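You operate a simulated robot arm through the tools that you are given. There is no shell and no other tool.

You are at the controls of a simulated robot arm. One attempt, no reset.

## Task
Load 4 coils into the green-rim tube at the loader and plug it with the green ribbed block.
Fine: the tube stays in its socket; swing the swing arm back aside; spill none. Where these are worked on the way, their far stop is far enough and under half their travel is too little: swing arm.

Only the result counts: the job must be done as asked and must still hold three seconds after the hand-in. Knocking over, shifting, dropping, spilling or breaking anything else fails it.

## Robot
A 7-joint arm with a three-finger gripper on a trunk, on a base that drives. Base frame: it is fixed to the floor where the robot stands at the start and does not move with it; the origin is under the middle of the robot, x ahead of it, y to its left, z up. Lengths are in m, angles in degrees, forces in N, time in s.
With the tool pointing down near the work surface it reaches from about 0.14 to 0.88 m from the robot's upright axis, wherever it stands. Its first joint turns from -166.0 to 166.0 degrees. Places, roughly: drop button [0.1, 1.9, 0.9]; green ribbed block [0.25, 1.5, 1]; green-rim tube [0.5, 1.75, 1]; loader zero button [0.2, 1.8, 0.9]; mouth of the green-rim tube [0.5, 1.7, 1.1]; orange ribbed block [0.25, 1.5, 1]; orange-rim tube [0.5, 1.75, 1]; purple ribbed block [0.25, 1.5, 1]; purple-rim tube [0.5, 1.5, 1]; socket of the tube loader [0.3, 1.9, 0.9]; swing arm [0.3, 2, 1.2]. Payload 2.94 kg.
The tool frame sits at the grasp point between the pads (the TCP): z along the fingers, y along the line on which they close. The tips reach 0.03 m beyond it. Largest opening 0.132 m; the body of the gripper starts 0.107 m behind the TCP.
Orientation is told as [roll, pitch, yaw] about the base's x, y, z axes, in that order, counted from this pose: with the fingers straight down and closing along the base's y, the tool's x points along the base's -x, its y along +y and its z along -z.

## Interface
- The arm moves only by the tool arm_command. Its argument "targets" is a list of rows, each an object of numbers (a shift or turn left out is 0, a gripper value left out holds the last): "dx", "dy", "dz": the shift along the tool's x, y, z in units of 100 mm (1.0 is 100 mm); "rx", "ry", "rz": the turn, a rotation vector about the tool's x, y, z in units of 90 degrees (1.0 is 90 degrees). In form: [{"dx": .., "dy": .., "dz": .., "rx": .., "ry": .., "rz": ..}, ...]. A call has 1 to 20 rows; each row is the pose to reach, as a shift and turn from the pose commanded when the call began, along the tool's axes at that moment. "grip" is the opening, from 0 (shut) to 1 (fully open), set as the call begins (left out, the last holds). A call with a number of a shift or a turn outside -1 to 1 is refused whole. A row lasts 0.2 s, in which the tool goes at most 0.05 m and 8.6 degrees; a call with a longer step from one row to the next is refused whole, and so is a gripper value outside its range. A pose out of reach is approached as far as the arm can. The call stops where the force on the tool passes 90 N (or 10 N more than at its start, if that is more) or the arm is blocked; 0.2 s more then pass. The fingers move at their own pace and stop on an object; they squeeze with about 27 N. The grip force told is the motor's: it shows also when the fingers shut on nothing. Time passes only in rows, and 0.2 s behind the last, so rows that repeat a pose let the fingers close. It gives the time, the measured TCP pose, the force on the tool (base axes), the opening and the grip force at its end, in the units of the frame above (readings bear some noise), with the torque about the TCP (base axes, N m) and any sound that the robot's microphone picked up.
- Cameras (640 x 400 px; columns grow to the right, rows downward): "scene" is now at [0.0573, 0.2085, 1.7558]; the picture's right is [0.02, -1.00, 0.00], its down [-0.67, -0.01, -0.74] and it looks along [0.74, 0.02, -0.67] (base axes); focal length 273 px, centre (320, 200). "wrist" rides on the gripper at [0.072, 0.003, -0.144] in the tool frame; the picture's right is [-0.04, 1.00, 0.00], its down [-0.88, -0.04, -0.48] and it looks along [-0.47, -0.02, 0.88] (tool axes); focal length 256 px, centre (320, 200).
- grab_frame(camera): a new picture of that camera. It takes no simulated time.
- lift_body(by): slides the trunk up (or, below 0, down) by that many m; the arm and the scene camera ride with it, the base frame stays. It gives what a move gives, with no picture.
- base_move(legs): drives the robot by 1 to 6 legs, each [ahead, left, turn to the left] in m, m and degrees, along the robot's own axes; the way and the turn of a leg run together, so that a leg with both is an arc; at most 1.5 m and 180 degrees a leg. The arm and the cameras ride along, it lands a little off, and it stops where it bumps. It gives what a move gives.
- pan_tilt(pan, tilt): turns the head with the scene camera to pan (to the left, within 143 degrees either way) and tilt (down, from -29 to 69), counted from straight ahead of the robot. It gives what a move gives.
- locate(camera, pixels): there is no depth. For up to 12 entries [column, row, z] of the newest picture of that camera ("zoom" is the newest enlarged one), the place [x, y] in the base frame at which the ray of that pixel passes the height z, good to about 0.002 m, but the place of the scene camera against the robot may be out by one fixed shift of up to 0.025 m in any direction. It takes no simulated time.
- zoom(camera, box): a new picture of the part [left, top, right, bottom] of that camera's present view, enlarged. It takes no simulated time.
- finish_job(): hands the job in; it is judged then, once.

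Leave the gripper open and the arm clear of the work at the hand-in unless told otherwise.

The tools are called after "Request:" by a JSON object that holds its "name" and its "arguments". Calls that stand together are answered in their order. arm_command: Moves the arm, as the interface text tells. Its arguments: {"type":"object","properties":{"targets":{"type":"array"},"grip":{"type":"number"}},"required":["targets"]} The other tools are called the same way: lift_body (by) slides the trunk up or down; base_move (legs) drives the base; pan_tilt (pan, tilt) turns the head that bears the scene camera; grab_frame (camera) takes a picture; locate (camera, pixels) gives the place at which the rays of pixels pass given heights; zoom (camera, box) takes an enlarged picture of a part of a camera's view; finish_job () hands the job in.

At the start:

```text
time: 0.0
eef_pos: [0.583, 0.0729, 1.215]
ee_rot: [0.0, 0.0, 0.0]
wrist_force: [0.0, -0.1, 0.5]
ft_torque: [-0.02, -0.01, 0.0]
gripper_width: 0.1322
gripper_force: 0.1
trunk travel left (down, up): [-0.25, 0.29]
robot x, y, heading: [0.001, 0.0018, -0.0]
head pan, tilt: [1.3, 42.2]
```

scene: 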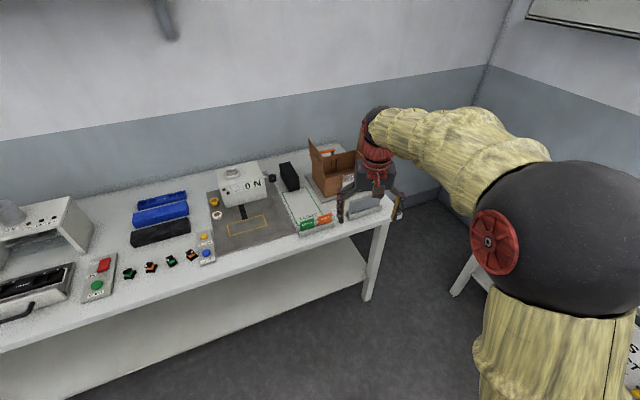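
wrist: 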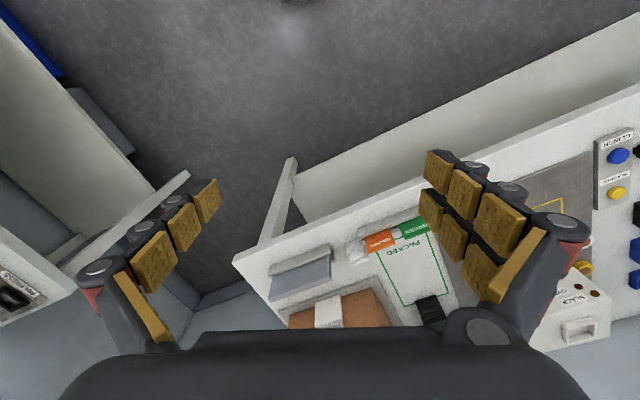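

The first scene view shows a bench with various things. The places in the task lie to the left (+y about 1.5–2). I turn the head left to look there.

Request:
{"name": "pan_tilt", "arguments": {"pan": 80, "tilt": 30}}

Request:
{"name": "grab_frame", "arguments": {"camera": "scene"}}

```text
time: 1.5
eef_pos: [0.5831, 0.0725, 1.2153]
ee_rot: [-0.1, -0.1, -0.1]
wrist_force: [0.4, -0.4, -0.1]
ft_torque: [0.04, 0.03, 0.01]
gripper_width: 0.1323
gripper_force: 0.0
trunk travel left (down, up): [-0.25, 0.29]
robot x, y, heading: [-0.0019, -0.0013, 0.0]
head pan, tilt: [80.0, 30.0]
```

```text
taken
```

scene: 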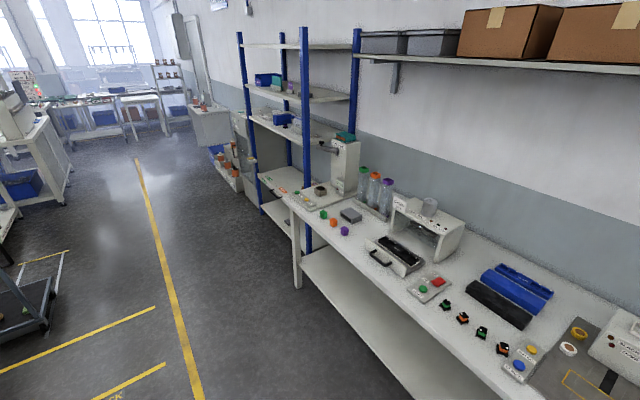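

At the far end of the bench (pixels about 290–400, 140–240) are the tubes, blocks and the loader. I zoom in.

Request:
{"name": "zoom", "arguments": {"camera": "scene", "box": [270, 120, 430, 250]}}

Request:
{"name": "locate", "arguments": {"camera": "scene", "pixels": [[290, 200, 0.9], [323, 215, 0.9], [345, 231, 0.9], [387, 215, 0.9], [362, 205, 0.9], [300, 288, 0.0], [520, 365, 0.9], [320, 190, 0.9]]}}

```text
3.08 times, centred on (350, 185) of scene
```

zoom: 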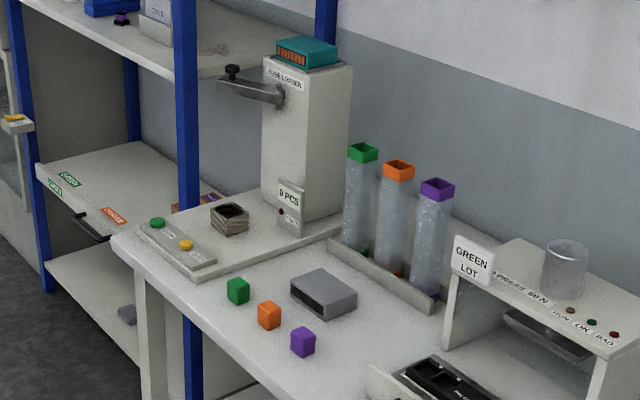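

```text
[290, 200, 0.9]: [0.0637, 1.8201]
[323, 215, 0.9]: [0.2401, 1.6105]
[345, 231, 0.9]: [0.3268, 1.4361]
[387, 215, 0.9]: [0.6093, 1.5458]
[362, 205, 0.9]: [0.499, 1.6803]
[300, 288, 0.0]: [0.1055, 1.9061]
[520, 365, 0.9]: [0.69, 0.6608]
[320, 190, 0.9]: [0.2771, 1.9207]
```

The bench front edge runs from about (0.69,0.66) to (0.06,1.82), so it is angled about 24–28° to my heading. I locate more edge points to get the line right before driving.

Request:
{"name": "locate", "arguments": {"camera": "scene", "pixels": [[284, 197, 0.9], [348, 249, 0.9], [400, 291, 0.9], [450, 331, 0.9], [490, 364, 0.9], [299, 165, 1.2], [387, 180, 1.05], [375, 175, 1.05], [361, 170, 1.05], [420, 205, 1.15]]}}

Request:
{"name": "zoom", "arguments": {"camera": "scene", "box": [260, 180, 580, 400]}}

```text
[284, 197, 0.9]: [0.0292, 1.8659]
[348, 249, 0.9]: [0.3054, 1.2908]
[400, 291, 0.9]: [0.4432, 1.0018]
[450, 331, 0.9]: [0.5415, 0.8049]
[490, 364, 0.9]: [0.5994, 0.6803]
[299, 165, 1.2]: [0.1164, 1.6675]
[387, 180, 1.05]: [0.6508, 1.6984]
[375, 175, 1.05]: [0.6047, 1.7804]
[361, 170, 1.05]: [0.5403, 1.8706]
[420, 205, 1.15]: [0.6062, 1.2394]
```

```text
1.82 times, centred on (420, 290) of scene
```

zoom: 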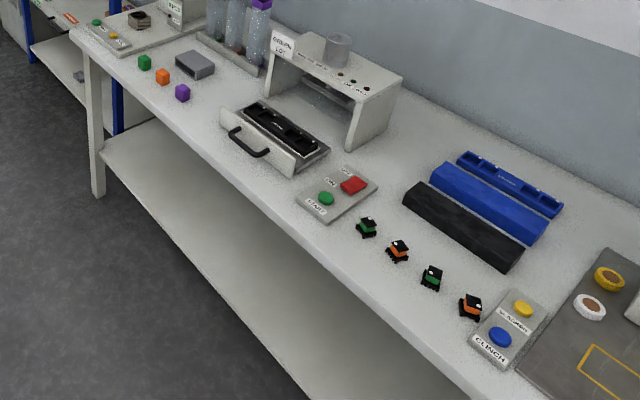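

The edge is a line at about 25.7° to my y axis, 0.83 m from me. First I draw the arm in by 0.2 m and raise the trunk a bit, so it passes clear; then I turn and drive left along the bench.

Request:
{"name": "arm_command", "arguments": {"targets": [{"dx": 0.3}, {"dx": 0.65}, {"dx": 1.0}, {"dx": 1.0}], "grip": 1}}

Request:
{"name": "arm_command", "arguments": {"targets": [{"dx": 0.3}, {"dx": 0.65}, {"dx": 1.0}, {"dx": 1.0}]}}

Request:
{"name": "base_move", "arguments": {"legs": [[0, 0, 25.7], [0, 1.4, 0]]}}

Request:
{"name": "pan_tilt", "arguments": {"pan": 0, "tilt": 35}}

Request:
{"name": "grab_frame", "arguments": {"camera": "scene"}}

```text
time: 2.5
eef_pos: [0.4814, 0.0731, 1.2151]
ee_rot: [0.0, 0.0, 0.0]
wrist_force: [0.3, 0.0, -0.3]
ft_torque: [0.02, -0.01, 0.0]
gripper_width: 0.1316
gripper_force: 0.2
trunk travel left (down, up): [-0.25, 0.29]
robot x, y, heading: [0.0001, -0.0017, -0.2]
head pan, tilt: [80.0, 30.0]
```

```text
time: 3.5
eef_pos: [0.3814, 0.0723, 1.2151]
ee_rot: [-0.1, 0.1, 0.0]
wrist_force: [-1.0, 0.1, 0.8]
ft_torque: [-0.02, 0.0, -0.01]
gripper_width: 0.1319
gripper_force: 0.0
trunk travel left (down, up): [-0.25, 0.29]
robot x, y, heading: [0.0001, 0.0027, -0.1]
head pan, tilt: [80.0, 30.0]
```

```text
time: 11.9
eef_pos: [-0.3094, 1.5057, 1.2166]
ee_rot: [0.0, 0.0, 25.9]
wrist_force: [0.5, 0.3, 0.0]
ft_torque: [0.01, 0.0, -0.03]
gripper_width: 0.132
gripper_force: 0.0
trunk travel left (down, up): [-0.25, 0.29]
robot x, y, heading: [-0.622, 1.2748, 26.2]
head pan, tilt: [80.0, 30.0]
```

```text
time: 13.4
eef_pos: [-0.3089, 1.5054, 1.2154]
ee_rot: [0.0, 0.0, 25.9]
wrist_force: [0.4, 0.5, -0.9]
ft_torque: [0.01, -0.01, -0.03]
gripper_width: 0.1322
gripper_force: 0.1
trunk travel left (down, up): [-0.25, 0.29]
robot x, y, heading: [-0.6236, 1.2762, 25.7]
head pan, tilt: [0.0, 35.0]
```

```text
taken
```

scene: 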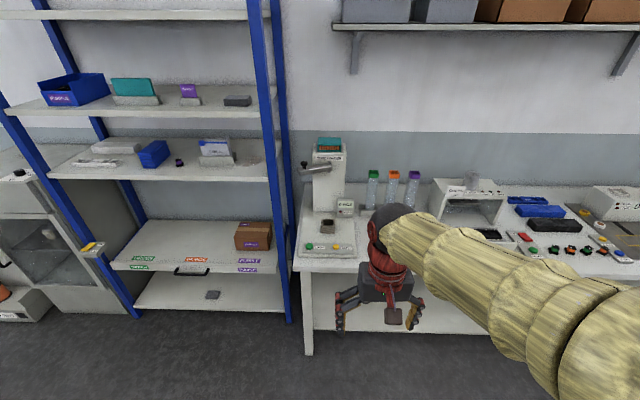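

I am in front of the loader end of the bench. I zoom in on the loader and tubes (columns 290–430, rows 130–260).

Request:
{"name": "zoom", "arguments": {"camera": "scene", "box": [285, 130, 445, 262]}}

Request:
{"name": "locate", "arguments": {"camera": "scene", "pixels": [[327, 224, 0.93], [310, 246, 0.92], [335, 246, 0.92], [306, 163, 1.2], [374, 174, 1.1], [393, 175, 1.1], [414, 175, 1.1], [300, 258, 0.9]]}}

```text
3.03 times, centred on (365, 196) of scene
```

zoom: 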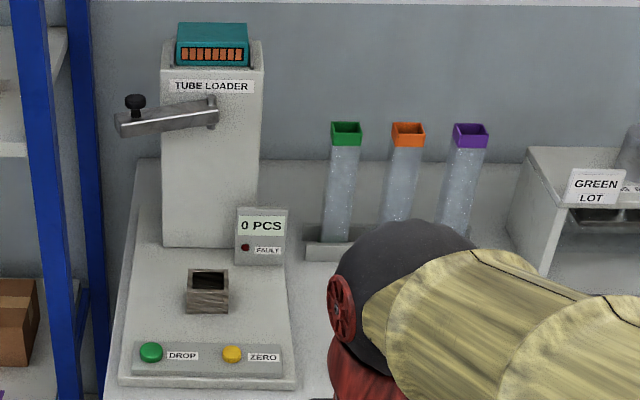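

```text
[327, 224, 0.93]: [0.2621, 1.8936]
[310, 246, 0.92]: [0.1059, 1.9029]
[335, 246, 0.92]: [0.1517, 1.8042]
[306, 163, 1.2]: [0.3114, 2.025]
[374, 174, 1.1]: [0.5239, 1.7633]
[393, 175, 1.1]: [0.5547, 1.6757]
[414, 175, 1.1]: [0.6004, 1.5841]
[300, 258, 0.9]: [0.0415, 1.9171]
```

The tower, socket (opening near pixel 327,224), drop (green) and zero (yellow) buttons, and the three tubes in a rack are clear. The swing arm with a knob points left, aside. I drive ahead 0.43 m.

Request:
{"name": "base_move", "arguments": {"legs": [[0.43, 0, 0]]}}

Request:
{"name": "pan_tilt", "arguments": {"pan": 0, "tilt": 45}}

Request:
{"name": "grab_frame", "arguments": {"camera": "scene"}}

Request:
{"name": "grab_frame", "arguments": {"camera": "wrist"}}

```text
time: 16.1
eef_pos: [0.0799, 1.6956, 1.2161]
ee_rot: [-0.1, -0.1, 26.0]
wrist_force: [0.1, -0.1, -0.5]
ft_torque: [-0.02, 0.03, 0.0]
gripper_width: 0.1321
gripper_force: 0.0
trunk travel left (down, up): [-0.25, 0.29]
robot x, y, heading: [-0.2304, 1.4621, 26.1]
head pan, tilt: [0.0, 35.0]
```

```text
time: 16.8
eef_pos: [0.0794, 1.6956, 1.2151]
ee_rot: [0.0, -0.1, 26.0]
wrist_force: [0.3, -0.3, 0.0]
ft_torque: [0.0, 0.02, 0.01]
gripper_width: 0.132
gripper_force: 0.1
trunk travel left (down, up): [-0.25, 0.29]
robot x, y, heading: [-0.2284, 1.4653, 26.1]
head pan, tilt: [0.0, 45.0]
```

```text
taken
```

scene: 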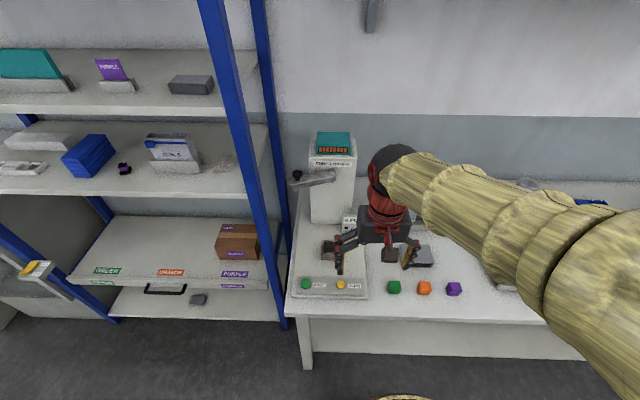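

```text
taken
```

wrist: 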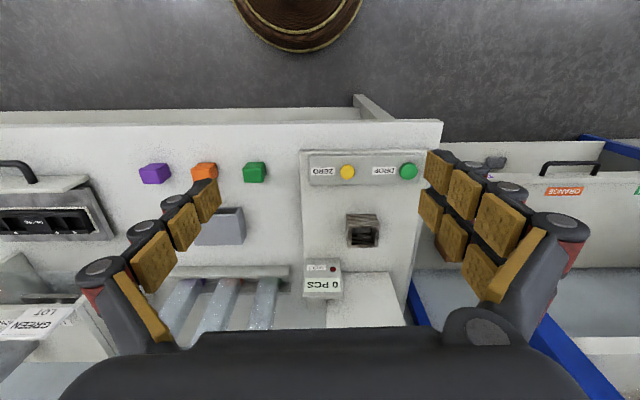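

The wrist camera looks back toward me and sees the blocks (255,172), socket (361,230), buttons (347,172), (408,171) and tubes. I zoom for details and locate these.

Request:
{"name": "zoom", "arguments": {"camera": "wrist", "box": [220, 130, 440, 330]}}

Request:
{"name": "locate", "arguments": {"camera": "wrist", "pixels": [[255, 170, 0.93], [204, 170, 0.93], [347, 171, 0.93], [408, 171, 0.93], [361, 233, 0.95], [361, 248, 0.95], [440, 120, 0.9], [302, 150, 0.9], [290, 268, 0.9], [320, 330, 0.9]]}}

```text
2.00 times, centred on (330, 230) of wrist
```

zoom: 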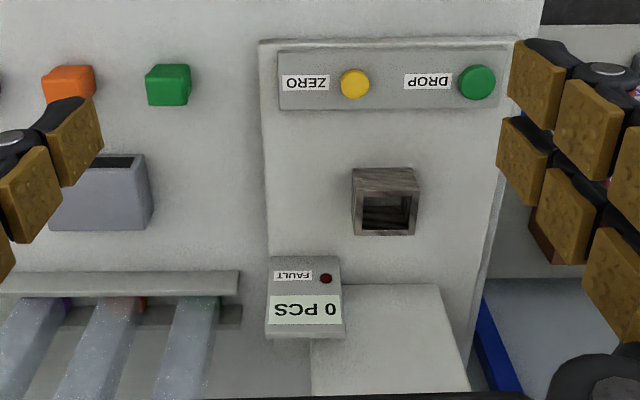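

```text
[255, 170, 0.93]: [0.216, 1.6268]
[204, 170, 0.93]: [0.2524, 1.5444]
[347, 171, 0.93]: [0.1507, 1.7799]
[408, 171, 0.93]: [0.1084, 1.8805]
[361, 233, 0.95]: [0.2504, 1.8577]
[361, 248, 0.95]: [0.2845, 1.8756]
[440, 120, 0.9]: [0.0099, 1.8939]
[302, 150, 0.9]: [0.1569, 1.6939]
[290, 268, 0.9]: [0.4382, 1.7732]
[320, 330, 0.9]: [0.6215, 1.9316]
```

I move the arm 0.3 m to my right so the scene camera sees the tubes and tower unobstructed.

Request:
{"name": "arm_command", "arguments": {"targets": [{"dy": -0.4}, {"dy": -0.8}, {"dy": -1.0}, {"dy": -1.0}]}}

Request:
{"name": "arm_command", "arguments": {"targets": [{"dy": -0.4}, {"dy": -0.8}, {"dy": -1.0}, {"dy": -1.0}]}}

Request:
{"name": "arm_command", "arguments": {"targets": [{"dy": -0.4}, {"dy": -0.8}, {"dy": -1.0}, {"dy": -1.0}]}}

Request:
{"name": "grab_frame", "arguments": {"camera": "scene"}}

Request:
{"name": "zoom", "arguments": {"camera": "scene", "box": [280, 120, 480, 300]}}

Request:
{"name": "grab_frame", "arguments": {"camera": "wrist"}}

```text
time: 17.8
eef_pos: [0.1226, 1.6051, 1.216]
ee_rot: [0.0, 0.0, 26.0]
wrist_force: [-0.4, 0.3, -0.3]
ft_torque: [-0.02, 0.01, 0.01]
gripper_width: 0.1321
gripper_force: 0.1
trunk travel left (down, up): [-0.25, 0.29]
robot x, y, heading: [-0.233, 1.462, 26.3]
head pan, tilt: [0.0, 45.0]
```

```text
time: 18.8
eef_pos: [0.1666, 1.5141, 1.2156]
ee_rot: [0.1, 0.0, 26.0]
wrist_force: [0.4, 0.3, 0.1]
ft_torque: [-0.01, -0.03, 0.0]
gripper_width: 0.1321
gripper_force: 0.0
trunk travel left (down, up): [-0.25, 0.29]
robot x, y, heading: [-0.232, 1.4616, 25.9]
head pan, tilt: [0.0, 45.0]
```

```text
time: 19.8
eef_pos: [0.2116, 1.4256, 1.2155]
ee_rot: [0.0, 0.0, 26.1]
wrist_force: [0.6, 0.7, 0.1]
ft_torque: [0.01, 0.01, -0.02]
gripper_width: 0.1319
gripper_force: 0.1
trunk travel left (down, up): [-0.25, 0.29]
robot x, y, heading: [-0.2307, 1.4621, 26.3]
head pan, tilt: [0.0, 45.0]
```

```text
taken
```

scene: 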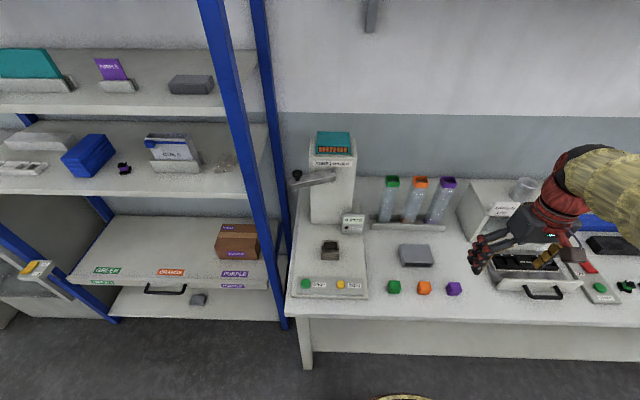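

```text
2.22 times, centred on (380, 210) of scene
```

zoom: 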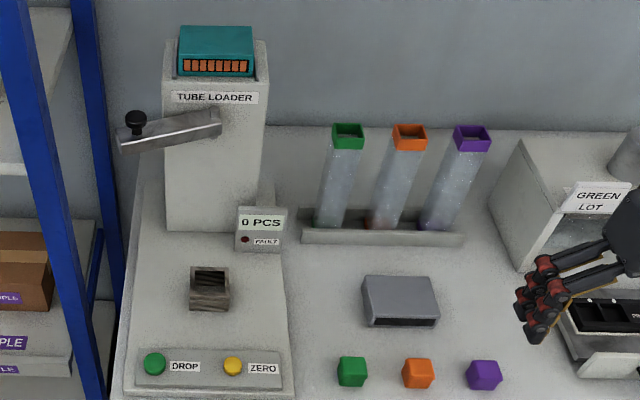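

```text
taken
```

wrist: 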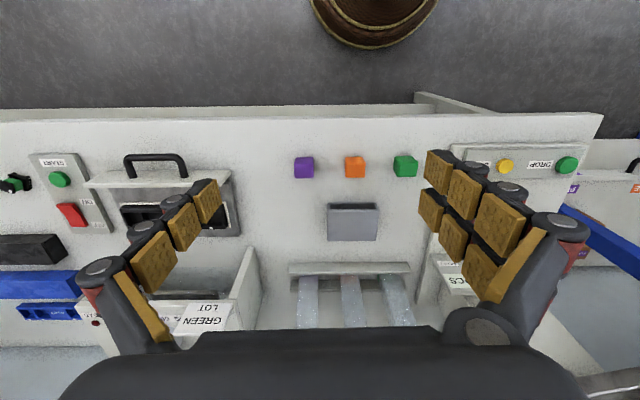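

Zooming in harder on tubes, tower and socket.

Request:
{"name": "zoom", "arguments": {"camera": "scene", "box": [368, 165, 468, 240]}}

Request:
{"name": "zoom", "arguments": {"camera": "scene", "box": [284, 125, 384, 200]}}

Request:
{"name": "zoom", "arguments": {"camera": "scene", "box": [284, 205, 484, 310]}}

Request:
{"name": "locate", "arguments": {"camera": "scene", "pixels": [[392, 182, 1.1], [392, 182, 1.15], [385, 221, 0.9], [388, 221, 0.9], [330, 248, 0.95], [306, 284, 0.93], [341, 284, 0.93], [394, 283, 0.93], [296, 176, 1.2], [328, 178, 1.2], [424, 283, 0.93]]}}

```text
5.33 times, centred on (418, 202) of scene
```

zoom: 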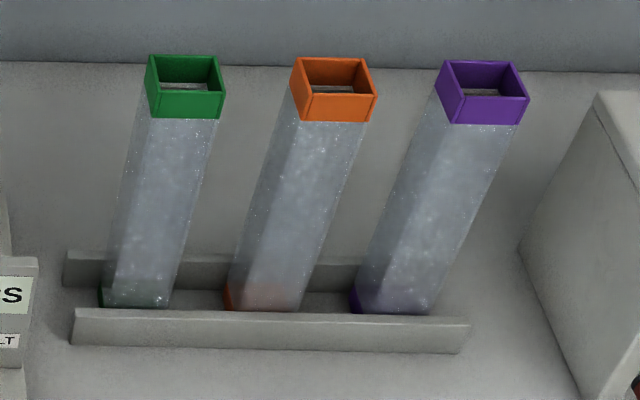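

```text
5.33 times, centred on (334, 162) of scene
```

zoom: 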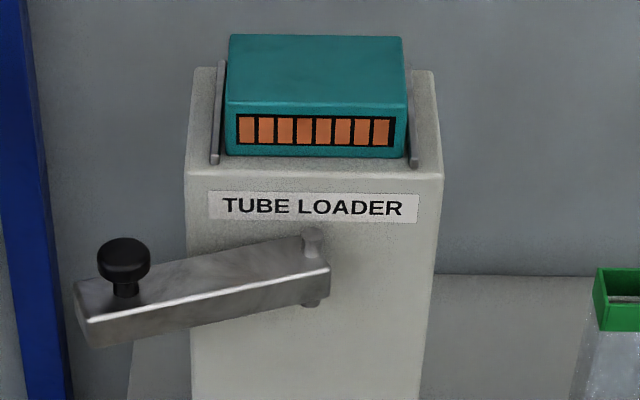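

```text
3.20 times, centred on (384, 258) of scene
```

zoom: 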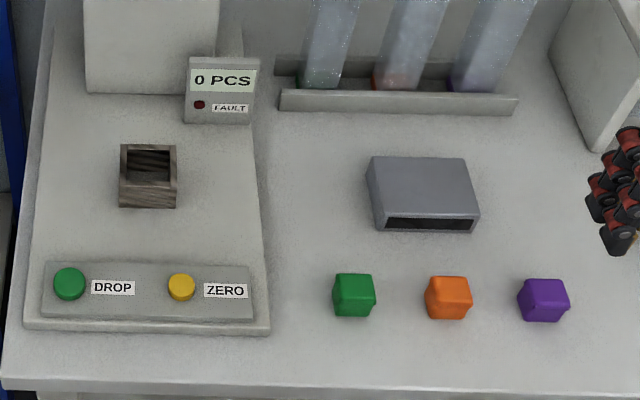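

```text
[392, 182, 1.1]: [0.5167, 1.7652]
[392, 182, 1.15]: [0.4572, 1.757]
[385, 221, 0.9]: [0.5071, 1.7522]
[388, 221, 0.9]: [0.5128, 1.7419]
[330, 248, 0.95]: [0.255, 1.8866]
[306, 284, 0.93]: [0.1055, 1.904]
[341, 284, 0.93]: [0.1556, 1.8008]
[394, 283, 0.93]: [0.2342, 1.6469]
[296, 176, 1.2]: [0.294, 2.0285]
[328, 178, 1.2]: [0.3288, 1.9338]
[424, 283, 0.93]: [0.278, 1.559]
```

The rims look to be at z≈1.1, and there is a scene/wrist offset of about 0.02 m, so I will rely on the wrist camera. I move the tool over the green tube (about 0.16 left, 0.4 ahead) staying at z≈1.215, in steps.

Request:
{"name": "arm_command", "arguments": {"targets": [{"dy": 0.4}, {"dy": 0.8}, {"dy": 1.0, "dx": -0.3}, {"dy": 1.0, "dx": -0.7}, {"dy": 1.0, "dx": -1.0}, {"dy": 1.0, "dx": -1.0}]}}

Request:
{"name": "arm_command", "arguments": {"targets": [{"dy": 0.3, "dx": -0.3}, {"dy": 0.6, "dx": -0.7}, {"dy": 0.6, "dx": -1.0}, {"dy": 0.6, "dx": -1.0}]}}

Request:
{"name": "grab_frame", "arguments": {"camera": "wrist"}}

Request:
{"name": "grab_frame", "arguments": {"camera": "scene"}}

```text
time: 21.2
eef_pos: [0.2581, 1.5589, 1.2155]
ee_rot: [-0.1, 0.0, 26.0]
wrist_force: [0.5, -0.1, -0.4]
ft_torque: [-0.01, -0.02, 0.0]
gripper_width: 0.1321
gripper_force: 0.1
trunk travel left (down, up): [-0.25, 0.29]
robot x, y, heading: [-0.2358, 1.4598, 25.9]
head pan, tilt: [0.0, 45.0]
```

```text
time: 22.2
eef_pos: [0.3206, 1.6559, 1.2145]
ee_rot: [0.0, 0.0, 26.0]
wrist_force: [0.1, 0.5, -0.4]
ft_torque: [0.02, 0.01, -0.01]
gripper_width: 0.1319
gripper_force: 0.1
trunk travel left (down, up): [-0.25, 0.29]
robot x, y, heading: [-0.227, 1.465, 26.0]
head pan, tilt: [0.0, 45.0]
```

```text
taken
```

wrist: 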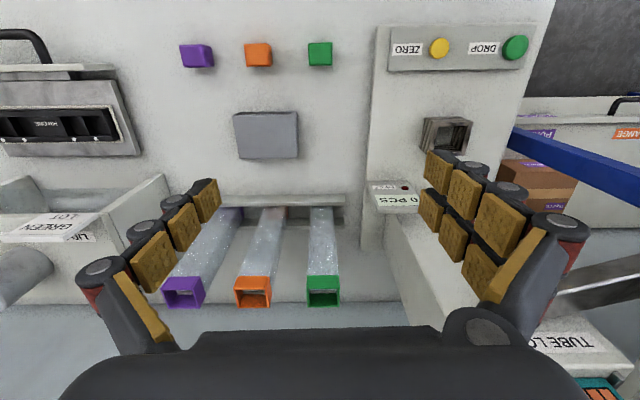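

```text
taken
```

scene: 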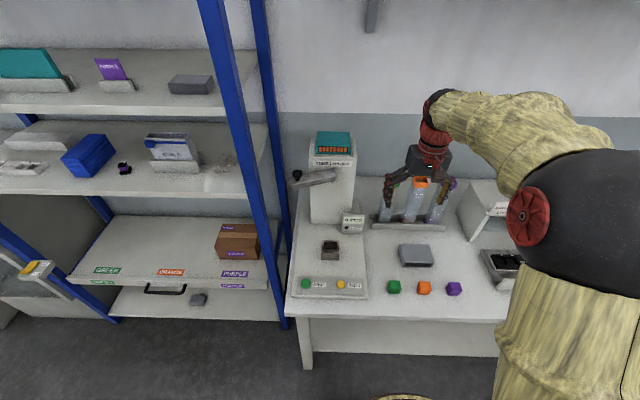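

The green rim is at about (323,291) in the wrist view. I locate it at several heights, along with blocks and socket.

Request:
{"name": "zoom", "arguments": {"camera": "wrist", "box": [220, 180, 380, 320]}}

Request:
{"name": "locate", "arguments": {"camera": "wrist", "pixels": [[308, 277, 1.1], [339, 277, 1.1], [308, 290, 1.1], [339, 290, 1.1], [323, 210, 0.9], [320, 42, 0.93], [320, 42, 0.94], [447, 133, 0.95], [515, 45, 0.93], [439, 47, 0.93], [252, 277, 1.1]]}}

Request:
{"name": "zoom", "arguments": {"camera": "wrist", "box": [230, 20, 550, 180]}}

```text
2.86 times, centred on (300, 250) of wrist
```

zoom: 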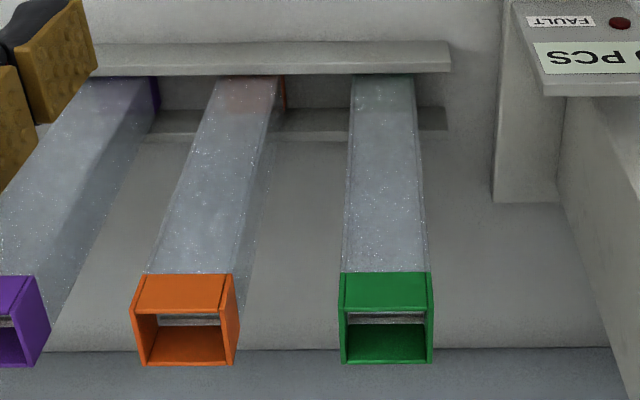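

```text
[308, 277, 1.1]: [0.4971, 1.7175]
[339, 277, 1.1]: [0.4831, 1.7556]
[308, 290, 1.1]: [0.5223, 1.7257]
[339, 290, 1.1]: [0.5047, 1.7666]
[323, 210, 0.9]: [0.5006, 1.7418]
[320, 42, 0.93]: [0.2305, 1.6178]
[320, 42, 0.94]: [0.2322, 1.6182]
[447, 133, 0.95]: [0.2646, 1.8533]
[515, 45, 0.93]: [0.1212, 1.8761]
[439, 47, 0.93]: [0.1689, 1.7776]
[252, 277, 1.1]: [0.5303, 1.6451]
```

```text
2.00 times, centred on (390, 100) of wrist
```

zoom: 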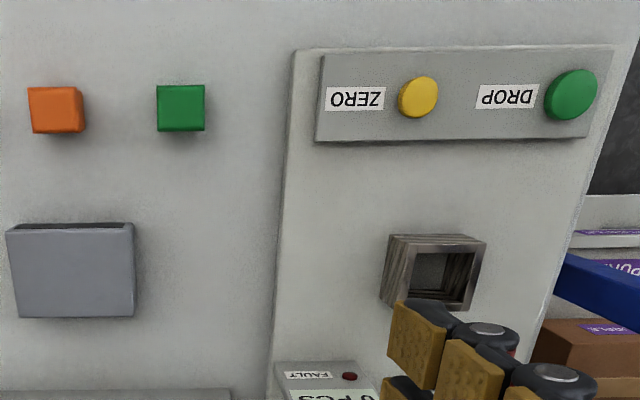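

I locate the rim's top corners (front edge row 288.5, back edge row 307.4, columns 307–339.5) at several candidate heights to solve its height from squareness.

Request:
{"name": "locate", "arguments": {"camera": "wrist", "pixels": [[307.3, 288.5, 1.09], [339.5, 288.5, 1.09], [307.3, 307.2, 1.09], [339.5, 307.2, 1.09], [307.3, 288.5, 1.11], [339.5, 288.5, 1.11], [307.3, 307.2, 1.11], [339.5, 307.2, 1.11], [307.3, 288.5, 1.13], [339.5, 288.5, 1.13], [307.3, 307.2, 1.13], [339.5, 307.2, 1.13]]}}

```text
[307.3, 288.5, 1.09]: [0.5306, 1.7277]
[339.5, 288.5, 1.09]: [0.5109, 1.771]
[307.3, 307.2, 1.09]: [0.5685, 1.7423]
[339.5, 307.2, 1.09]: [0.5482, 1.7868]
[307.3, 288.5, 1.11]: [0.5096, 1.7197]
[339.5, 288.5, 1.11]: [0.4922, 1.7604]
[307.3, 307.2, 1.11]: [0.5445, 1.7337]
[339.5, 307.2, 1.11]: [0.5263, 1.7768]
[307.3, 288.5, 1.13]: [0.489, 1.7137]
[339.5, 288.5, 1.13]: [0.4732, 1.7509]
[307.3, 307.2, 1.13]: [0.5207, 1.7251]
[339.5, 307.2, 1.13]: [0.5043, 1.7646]
```

Squareness is not decisive. I move 0.1 m further ahead for a second view (stereo).

Request:
{"name": "arm_command", "arguments": {"targets": [{"dx": -0.3}, {"dx": -0.7}, {"dx": -1.0}, {"dx": -1.0}]}}

Request:
{"name": "grab_frame", "arguments": {"camera": "wrist"}}

Request:
{"name": "zoom", "arguments": {"camera": "wrist", "box": [220, 140, 420, 300]}}

```text
time: 23.2
eef_pos: [0.411, 1.7018, 1.2168]
ee_rot: [0.1, 0.0, 26.0]
wrist_force: [-0.2, -0.1, -0.2]
ft_torque: [0.01, 0.02, -0.02]
gripper_width: 0.132
gripper_force: 0.0
trunk travel left (down, up): [-0.25, 0.29]
robot x, y, heading: [-0.2326, 1.4597, 25.9]
head pan, tilt: [0.0, 45.0]
```

```text
taken
```

wrist: 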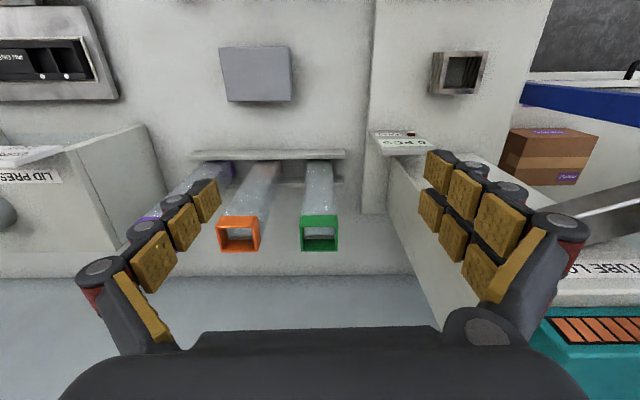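

```text
2.50 times, centred on (320, 220) of wrist
```

zoom: 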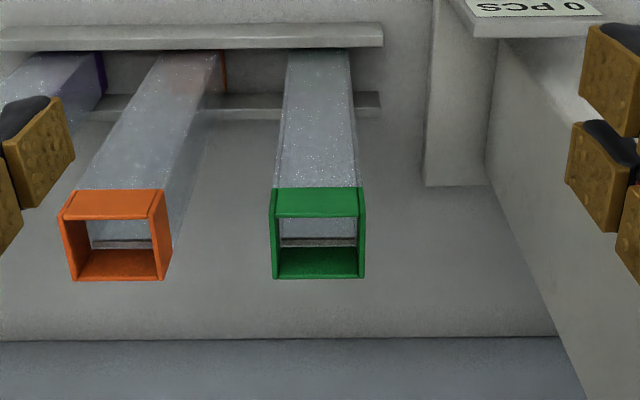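

Request:
{"name": "locate", "arguments": {"camera": "wrist", "pixels": [[300.8, 226.8, 1.09], [338, 226.8, 1.09], [300.8, 251.6, 1.09], [338, 251.6, 1.09], [300.8, 226.8, 1.11], [338, 226.8, 1.11], [300.8, 251.6, 1.11], [338, 251.6, 1.11], [300.8, 226.8, 1.13], [338, 226.8, 1.13], [300.8, 251.6, 1.13], [338, 251.6, 1.13]]}}

```text
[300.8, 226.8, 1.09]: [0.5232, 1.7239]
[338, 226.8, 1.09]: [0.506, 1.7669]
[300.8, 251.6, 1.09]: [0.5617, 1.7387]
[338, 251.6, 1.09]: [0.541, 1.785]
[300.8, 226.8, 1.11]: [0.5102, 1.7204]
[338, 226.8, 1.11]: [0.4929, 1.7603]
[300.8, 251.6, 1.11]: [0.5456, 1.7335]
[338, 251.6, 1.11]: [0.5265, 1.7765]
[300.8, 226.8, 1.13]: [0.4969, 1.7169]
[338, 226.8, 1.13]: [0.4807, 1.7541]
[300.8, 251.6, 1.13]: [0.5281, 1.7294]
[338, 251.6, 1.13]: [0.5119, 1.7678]
```

The two views agree at z = 1.11: mouth centre (0.519, 1.748). The tube's yaw ≈ 24°. Now the socket: zoom on it in this view (around 460,72).

Request:
{"name": "zoom", "arguments": {"camera": "wrist", "box": [410, 30, 510, 110]}}

Request:
{"name": "locate", "arguments": {"camera": "wrist", "pixels": [[447, 52, 0.95], [487, 52, 0.95], [440, 93, 0.95], [480, 93, 0.95], [460, 72, 0.95], [460, 72, 0.97]]}}

```text
5.00 times, centred on (460, 70) of wrist
```

zoom: 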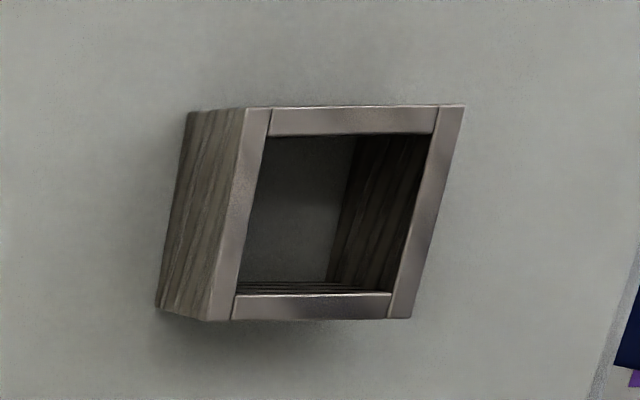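

```text
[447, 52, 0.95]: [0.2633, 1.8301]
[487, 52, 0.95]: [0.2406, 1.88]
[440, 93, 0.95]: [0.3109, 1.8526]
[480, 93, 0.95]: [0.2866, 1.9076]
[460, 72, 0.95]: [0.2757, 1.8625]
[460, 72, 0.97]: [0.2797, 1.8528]
```

Next I take a view from above the socket, hovering about 0.07 m short of it (to stay clear of the swing arm): back 0.1, then left 0.2.

Request:
{"name": "arm_command", "arguments": {"targets": [{"dx": 0.4}, {"dx": 0.8}, {"dx": 1.0, "dy": 0.3}, {"dx": 1.0, "dy": 0.7}, {"dx": 1.0, "dy": 1.0}, {"dx": 1.0, "dy": 1.0}]}}

Request:
{"name": "arm_command", "arguments": {"targets": [{"dy": 0.4}, {"dy": 0.8}, {"dy": 1.0}, {"dy": 1.0}]}}

Request:
{"name": "grab_frame", "arguments": {"camera": "wrist"}}

Request:
{"name": "zoom", "arguments": {"camera": "wrist", "box": [220, 100, 420, 260]}}

Request:
{"name": "grab_frame", "arguments": {"camera": "scene"}}

```text
time: 24.6
eef_pos: [0.2765, 1.748, 1.2145]
ee_rot: [0.0, -0.1, 26.0]
wrist_force: [-0.3, 0.2, -0.9]
ft_torque: [-0.01, -0.01, 0.02]
gripper_width: 0.132
gripper_force: 0.0
trunk travel left (down, up): [-0.25, 0.29]
robot x, y, heading: [-0.2334, 1.4632, 26.2]
head pan, tilt: [0.0, 45.0]
```

```text
time: 25.6
eef_pos: [0.2334, 1.8374, 1.2156]
ee_rot: [-0.1, 0.0, 26.0]
wrist_force: [-0.3, -0.2, 0.4]
ft_torque: [-0.02, 0.02, 0.0]
gripper_width: 0.1319
gripper_force: 0.0
trunk travel left (down, up): [-0.25, 0.29]
robot x, y, heading: [-0.2331, 1.4644, 26.0]
head pan, tilt: [0.0, 45.0]
```

```text
taken
```

wrist: 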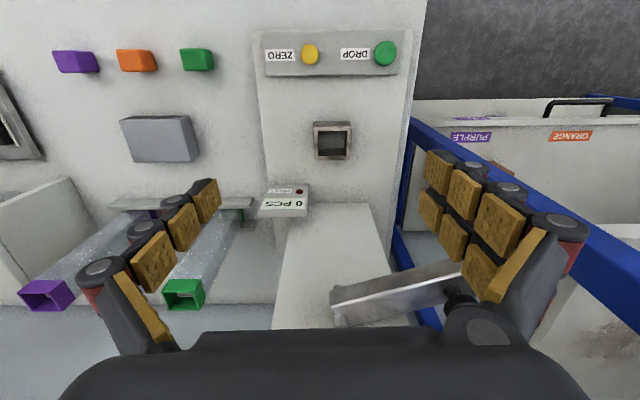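

```text
2.50 times, centred on (320, 180) of wrist
```

zoom: 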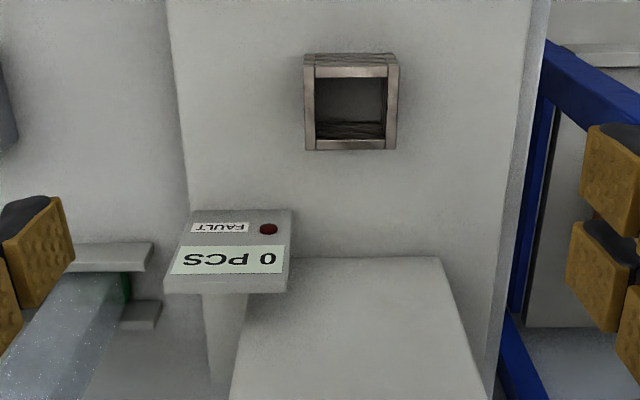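

```text
taken
```

scene: 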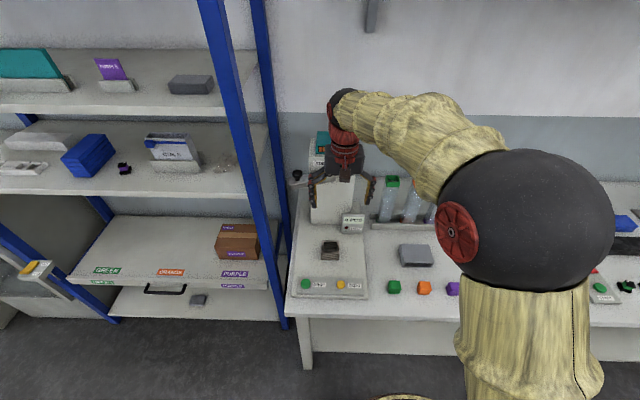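

I locate the socket's top corners in this view at a few heights for stereo with the former view.

Request:
{"name": "locate", "arguments": {"camera": "wrist", "pixels": [[332.3, 143, 0.94], [332.3, 143, 0.95], [332.3, 143, 0.96], [332.3, 143, 0.97], [313.6, 126, 0.96], [351, 126, 0.96], [313.6, 160, 0.96], [351, 160, 0.96], [318, 131.2, 0.96], [346.8, 131.2, 0.96], [318, 155.2, 0.96], [346.8, 155.2, 0.96]]}}

Request:
{"name": "locate", "arguments": {"camera": "wrist", "pixels": [[310, 52, 0.93], [310, 52, 0.94], [385, 52, 0.93], [385, 52, 0.94], [197, 56, 0.93], [197, 56, 0.94], [340, 305, 1.18], [455, 285, 1.22]]}}

Request:
{"name": "zoom", "arguments": {"camera": "wrist", "box": [320, 240, 480, 340]}}

```text
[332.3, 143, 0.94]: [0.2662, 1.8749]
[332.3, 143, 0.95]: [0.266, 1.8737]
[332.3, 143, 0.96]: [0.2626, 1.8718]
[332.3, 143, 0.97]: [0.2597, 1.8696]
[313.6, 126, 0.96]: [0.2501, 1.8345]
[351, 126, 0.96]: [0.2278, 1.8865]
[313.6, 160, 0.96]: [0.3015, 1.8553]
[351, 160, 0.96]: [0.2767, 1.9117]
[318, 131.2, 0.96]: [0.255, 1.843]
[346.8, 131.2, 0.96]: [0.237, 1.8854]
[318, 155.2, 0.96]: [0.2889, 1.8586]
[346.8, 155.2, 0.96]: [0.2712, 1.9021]
```

```text
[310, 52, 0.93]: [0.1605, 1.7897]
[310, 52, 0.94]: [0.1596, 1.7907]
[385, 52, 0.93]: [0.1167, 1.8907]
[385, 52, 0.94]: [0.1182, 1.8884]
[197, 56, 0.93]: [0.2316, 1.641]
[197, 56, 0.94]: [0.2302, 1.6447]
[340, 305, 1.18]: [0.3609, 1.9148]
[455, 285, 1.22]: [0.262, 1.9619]
```

```text
4.00 times, centred on (400, 290) of wrist
```

zoom: 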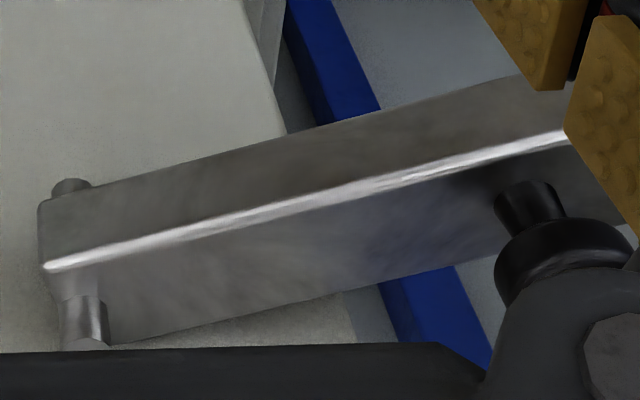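

The stereo suggests the socket's top is near z≈0.925–0.93, centre about (0.269,1.876). I lower the tool 0.1 m here for a closer third view.

Request:
{"name": "arm_command", "arguments": {"targets": [{"dz": 0.4}, {"dz": 0.8}, {"dz": 1.0}, {"dz": 1.0}]}}

Request:
{"name": "grab_frame", "arguments": {"camera": "wrist"}}

Request:
{"name": "zoom", "arguments": {"camera": "wrist", "box": [280, 110, 400, 200]}}

```text
time: 26.6
eef_pos: [0.2343, 1.838, 1.1132]
ee_rot: [0.0, 0.0, 26.0]
wrist_force: [-0.1, 0.3, 0.4]
ft_torque: [-0.01, 0.0, 0.0]
gripper_width: 0.132
gripper_force: 0.1
trunk travel left (down, up): [-0.25, 0.29]
robot x, y, heading: [-0.2345, 1.4642, 26.0]
head pan, tilt: [0.0, 45.0]
```

```text
taken
```

wrist: 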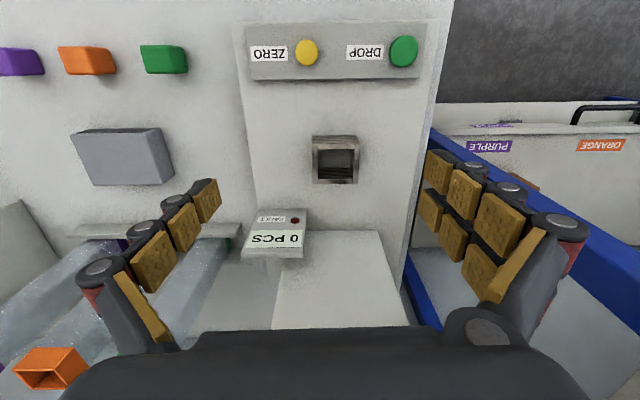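

```text
4.44 times, centred on (340, 155) of wrist
```

zoom: 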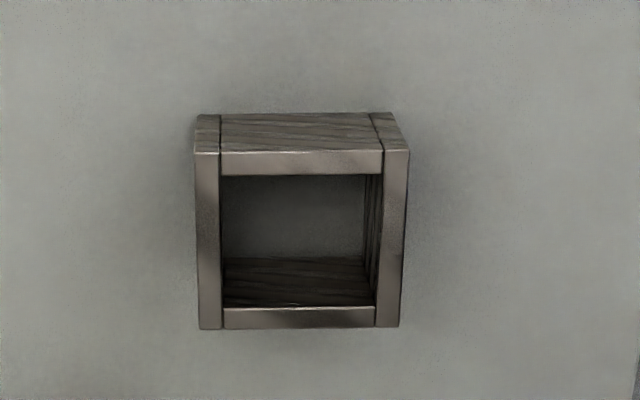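

I locate socket corners in the close view at several heights.

Request:
{"name": "locate", "arguments": {"camera": "wrist", "pixels": [[335.6, 163.5, 0.92], [335.6, 163.5, 0.93], [335.6, 163.5, 0.94], [335.6, 163.5, 0.95], [335.6, 163.5, 0.96], [317.3, 149.4, 0.94], [354.2, 149.4, 0.94], [318.4, 179.3, 0.94], [352.4, 179.3, 0.94], [311.8, 144, 0.94], [360, 144, 0.94], [312.7, 183.8, 0.94]]}}

Request:
{"name": "locate", "arguments": {"camera": "wrist", "pixels": [[307, 51, 0.92], [307, 51, 0.93], [307, 51, 0.94], [404, 50, 0.92], [404, 50, 0.93], [404, 50, 0.94], [358, 183.8, 0.94], [302, 212, 1.0], [165, 50, 0.93], [165, 50, 0.94]]}}

```text
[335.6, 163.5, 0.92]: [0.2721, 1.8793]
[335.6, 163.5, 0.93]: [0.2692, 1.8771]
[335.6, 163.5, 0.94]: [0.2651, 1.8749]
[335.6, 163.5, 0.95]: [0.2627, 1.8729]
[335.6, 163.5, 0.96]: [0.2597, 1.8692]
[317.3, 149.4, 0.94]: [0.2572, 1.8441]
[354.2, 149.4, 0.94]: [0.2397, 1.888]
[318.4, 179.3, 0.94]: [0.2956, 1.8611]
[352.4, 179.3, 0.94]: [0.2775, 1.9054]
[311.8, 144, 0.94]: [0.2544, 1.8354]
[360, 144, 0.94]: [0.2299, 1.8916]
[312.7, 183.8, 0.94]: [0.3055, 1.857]
```

```text
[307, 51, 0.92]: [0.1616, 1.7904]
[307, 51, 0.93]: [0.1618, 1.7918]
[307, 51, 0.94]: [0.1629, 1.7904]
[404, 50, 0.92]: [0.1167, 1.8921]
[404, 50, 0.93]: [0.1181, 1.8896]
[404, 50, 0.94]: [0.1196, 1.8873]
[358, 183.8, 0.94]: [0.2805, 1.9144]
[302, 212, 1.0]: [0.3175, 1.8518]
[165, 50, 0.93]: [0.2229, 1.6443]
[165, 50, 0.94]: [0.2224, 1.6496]
```

Socket centre ≈ (0.269, 1.877), top z≈0.93, yaw ≈23–24°. The tool is at yaw 26. Now I raise, move back over the green tube and trim the yaw by −2.3°, half-closing the gripper to 0.085 m so the fingers miss the orange tube.

Request:
{"name": "arm_command", "arguments": {"targets": [{"dz": -0.4}, {"dz": -0.8}, {"dz": -1.0}, {"dz": -1.0, "dy": -0.4}, {"dz": -1.0, "dy": -0.8}, {"dz": -1.0, "dy": -1.0}], "grip": 0.62}}

Request:
{"name": "arm_command", "arguments": {"targets": [{"dy": -0.4}, {"dy": -0.8}, {"dy": -1.0, "dx": -0.3}, {"dy": -1.0, "dx": -0.7}, {"dy": -1.0, "dx": -1.0, "rz": 0.0256}, {"dy": -1.0, "dx": -1.0, "rz": 0.0256}]}}

```text
time: 28.0
eef_pos: [0.2773, 1.7471, 1.215]
ee_rot: [0.0, 0.0, 26.0]
wrist_force: [-1.3, 0.3, 0.7]
ft_torque: [0.03, -0.02, 0.0]
gripper_width: 0.0819
gripper_force: 0.1
trunk travel left (down, up): [-0.25, 0.29]
robot x, y, heading: [-0.2338, 1.4594, 26.1]
head pan, tilt: [0.0, 45.0]
```

```text
time: 29.4
eef_pos: [0.4112, 1.7012, 1.2162]
ee_rot: [0.0, 0.0, 23.7]
wrist_force: [-0.4, -0.7, -0.2]
ft_torque: [0.02, 0.03, -0.01]
gripper_width: 0.082
gripper_force: 0.1
trunk travel left (down, up): [-0.25, 0.29]
robot x, y, heading: [-0.2327, 1.4603, 25.8]
head pan, tilt: [0.0, 45.0]
```

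Tube centre is 0.117 m ahead. I move there and check through the wrist camera.

Request:
{"name": "arm_command", "arguments": {"targets": [{"dx": -0.3}, {"dx": -0.7}, {"dx": -1.0}, {"dx": -1.0}]}}

Request:
{"name": "arm_command", "arguments": {"targets": [{"dx": -0.17}, {"dx": -0.17}, {"dx": -0.17}]}}

Request:
{"name": "grab_frame", "arguments": {"camera": "wrist"}}

Request:
{"name": "zoom", "arguments": {"camera": "wrist", "box": [240, 120, 400, 240]}}

```text
time: 30.4
eef_pos: [0.5026, 1.7421, 1.2151]
ee_rot: [0.0, 0.0, 23.6]
wrist_force: [-0.4, 0.7, 0.9]
ft_torque: [-0.01, -0.01, 0.02]
gripper_width: 0.0821
gripper_force: 0.1
trunk travel left (down, up): [-0.25, 0.29]
robot x, y, heading: [-0.2308, 1.4657, 25.9]
head pan, tilt: [0.0, 45.0]
```

```text
time: 31.2
eef_pos: [0.5184, 1.7483, 1.2142]
ee_rot: [0.1, 0.0, 23.7]
wrist_force: [0.6, 0.5, 0.3]
ft_torque: [-0.04, -0.01, 0.01]
gripper_width: 0.0817
gripper_force: 0.0
trunk travel left (down, up): [-0.25, 0.29]
robot x, y, heading: [-0.2334, 1.4641, 26.0]
head pan, tilt: [0.0, 45.0]
```

```text
taken
```

wrist: 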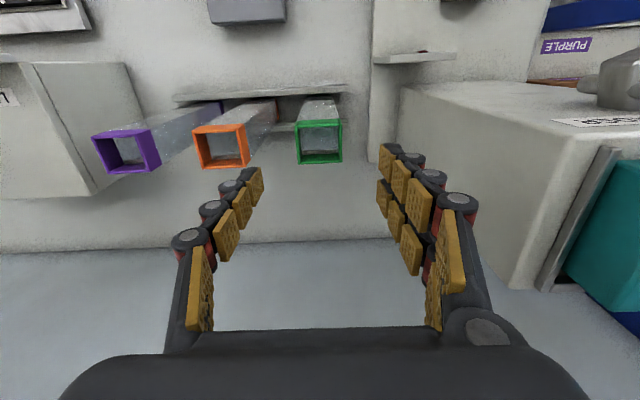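

```text
3.33 times, centred on (320, 180) of wrist
```

zoom: 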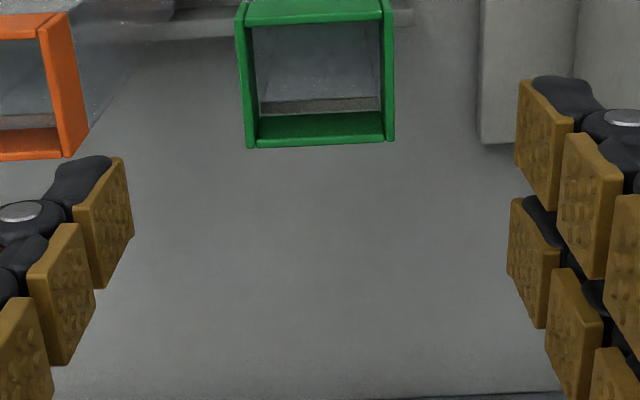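

Request:
{"name": "locate", "arguments": {"camera": "wrist", "pixels": [[299, 164.4, 1.11], [342, 162, 1.11], [318.5, 141, 1.11], [296.5, 126, 1.11], [340, 123.5, 1.11], [320, 210, 1.11]]}}

```text
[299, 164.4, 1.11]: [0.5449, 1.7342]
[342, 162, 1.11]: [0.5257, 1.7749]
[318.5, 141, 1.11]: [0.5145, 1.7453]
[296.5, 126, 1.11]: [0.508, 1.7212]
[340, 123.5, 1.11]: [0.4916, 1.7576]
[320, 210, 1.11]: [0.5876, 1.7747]
```

The mouth is centred under the tool within 2 mm. I narrow to about 0.06 m and descend, to TCP z≈1.085 (tips ≈1.055), in two steps.

Request:
{"name": "arm_command", "arguments": {"targets": [{}, {}, {"dz": 0.3}, {"dz": 0.6}, {"dz": 0.6}], "grip": 0.47}}

Request:
{"name": "grab_frame", "arguments": {"camera": "wrist"}}

Request:
{"name": "grab_frame", "arguments": {"camera": "scene"}}

```text
time: 32.4
eef_pos: [0.5188, 1.7481, 1.1543]
ee_rot: [-0.1, 0.1, 23.7]
wrist_force: [0.5, -0.3, 0.2]
ft_torque: [0.0, -0.01, 0.02]
gripper_width: 0.0621
gripper_force: 0.0
trunk travel left (down, up): [-0.25, 0.29]
robot x, y, heading: [-0.2321, 1.4623, 26.3]
head pan, tilt: [0.0, 45.0]
```

```text
taken
```

wrist: 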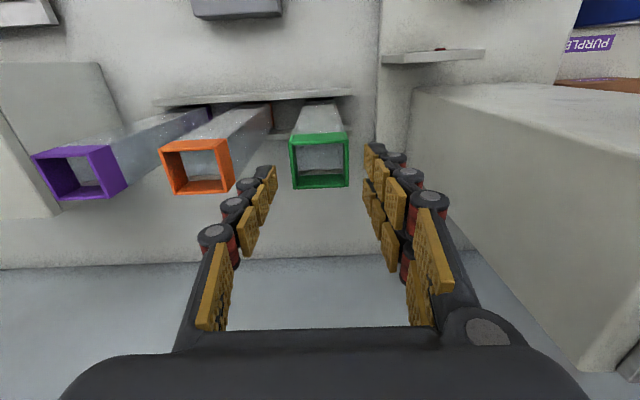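

```text
taken
```

scene: 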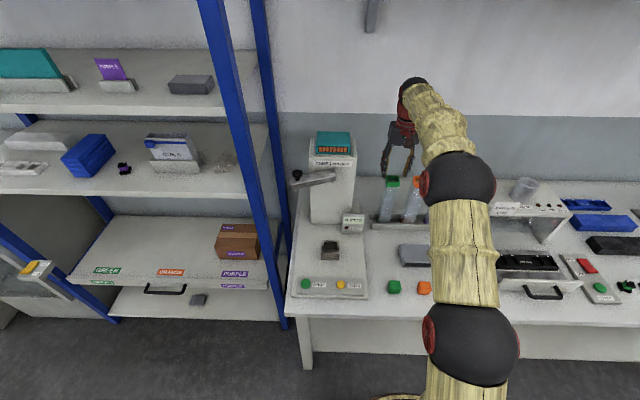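

The rim lies between the fingers. I descend a further 0.068 m, then close.

Request:
{"name": "arm_command", "arguments": {"targets": [{"dz": 0.2}, {"dz": 0.4}, {"dz": 0.6}, {"dz": 0.68}, {"dz": 0.68}]}}

Request:
{"name": "grab_frame", "arguments": {"camera": "wrist"}}

```text
time: 33.6
eef_pos: [0.5179, 1.748, 1.0864]
ee_rot: [0.0, 0.1, 23.6]
wrist_force: [-0.6, 0.3, 0.4]
ft_torque: [0.05, 0.0, -0.01]
gripper_width: 0.0621
gripper_force: 0.0
trunk travel left (down, up): [-0.25, 0.29]
robot x, y, heading: [-0.2305, 1.4604, 25.8]
head pan, tilt: [0.0, 45.0]
```

```text
taken
```

wrist: 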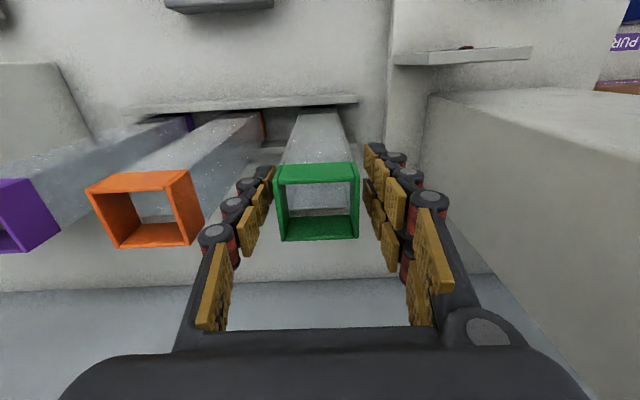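

The tube is well placed between the pads (rim centre ~ (318,213), expected 212). Closing.

Request:
{"name": "arm_command", "arguments": {"targets": [{}, {}, {}, {}, {}], "grip": 0}}

Request:
{"name": "grab_frame", "arguments": {"camera": "wrist"}}

```text
time: 34.8
eef_pos: [0.5191, 1.7482, 1.0885]
ee_rot: [0.0, -0.1, 23.7]
wrist_force: [0.2, -0.5, 0.3]
ft_torque: [0.04, 0.02, 0.0]
gripper_width: 0.0454
gripper_force: 27.0
trunk travel left (down, up): [-0.25, 0.29]
robot x, y, heading: [-0.2341, 1.4648, 26.0]
head pan, tilt: [0.0, 45.0]
```

```text
taken
```

wrist: 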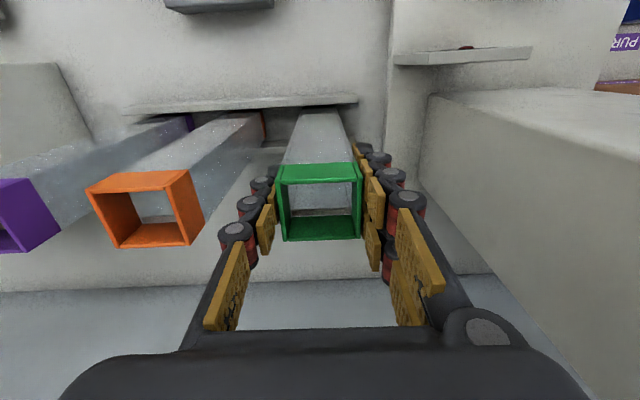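

Gripped: 0.0454 m, 27 N. Lifting straight up 0.1, then a further 0.04 while checking.

Request:
{"name": "arm_command", "arguments": {"targets": [{"dz": -0.15}, {"dz": -0.4}, {"dz": -0.7}, {"dz": -1.0}, {"dz": -1.0}]}}

Request:
{"name": "arm_command", "arguments": {"targets": [{"dz": -0.3}, {"dz": -0.4}, {"dz": -0.4}]}}

Request:
{"name": "grab_frame", "arguments": {"camera": "wrist"}}

Request:
{"name": "zoom", "arguments": {"camera": "scene", "box": [280, 100, 480, 300]}}

```text
time: 36.0
eef_pos: [0.518, 1.7482, 1.1885]
ee_rot: [0.0, 0.1, 23.7]
wrist_force: [-0.1, 0.2, -1.3]
ft_torque: [-0.01, -0.01, 0.03]
gripper_width: 0.0453
gripper_force: 27.4
trunk travel left (down, up): [-0.25, 0.29]
robot x, y, heading: [-0.2322, 1.4616, 25.7]
head pan, tilt: [0.0, 45.0]
```

```text
time: 36.8
eef_pos: [0.5184, 1.7487, 1.2272]
ee_rot: [0.1, 0.1, 23.7]
wrist_force: [-0.4, -0.1, -1.6]
ft_torque: [0.02, -0.02, 0.02]
gripper_width: 0.0451
gripper_force: 26.8
trunk travel left (down, up): [-0.25, 0.29]
robot x, y, heading: [-0.2353, 1.4617, 26.0]
head pan, tilt: [0.0, 45.0]
```

```text
taken
```

wrist: 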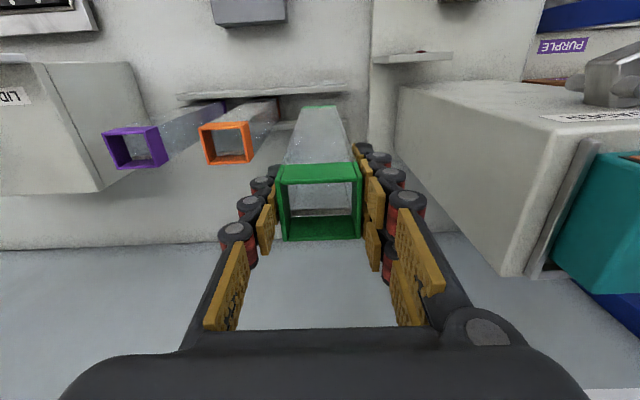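

```text
2.00 times, centred on (380, 200) of scene
```

zoom: 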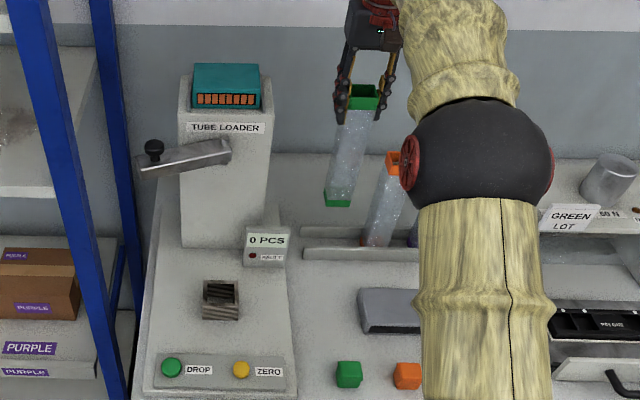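

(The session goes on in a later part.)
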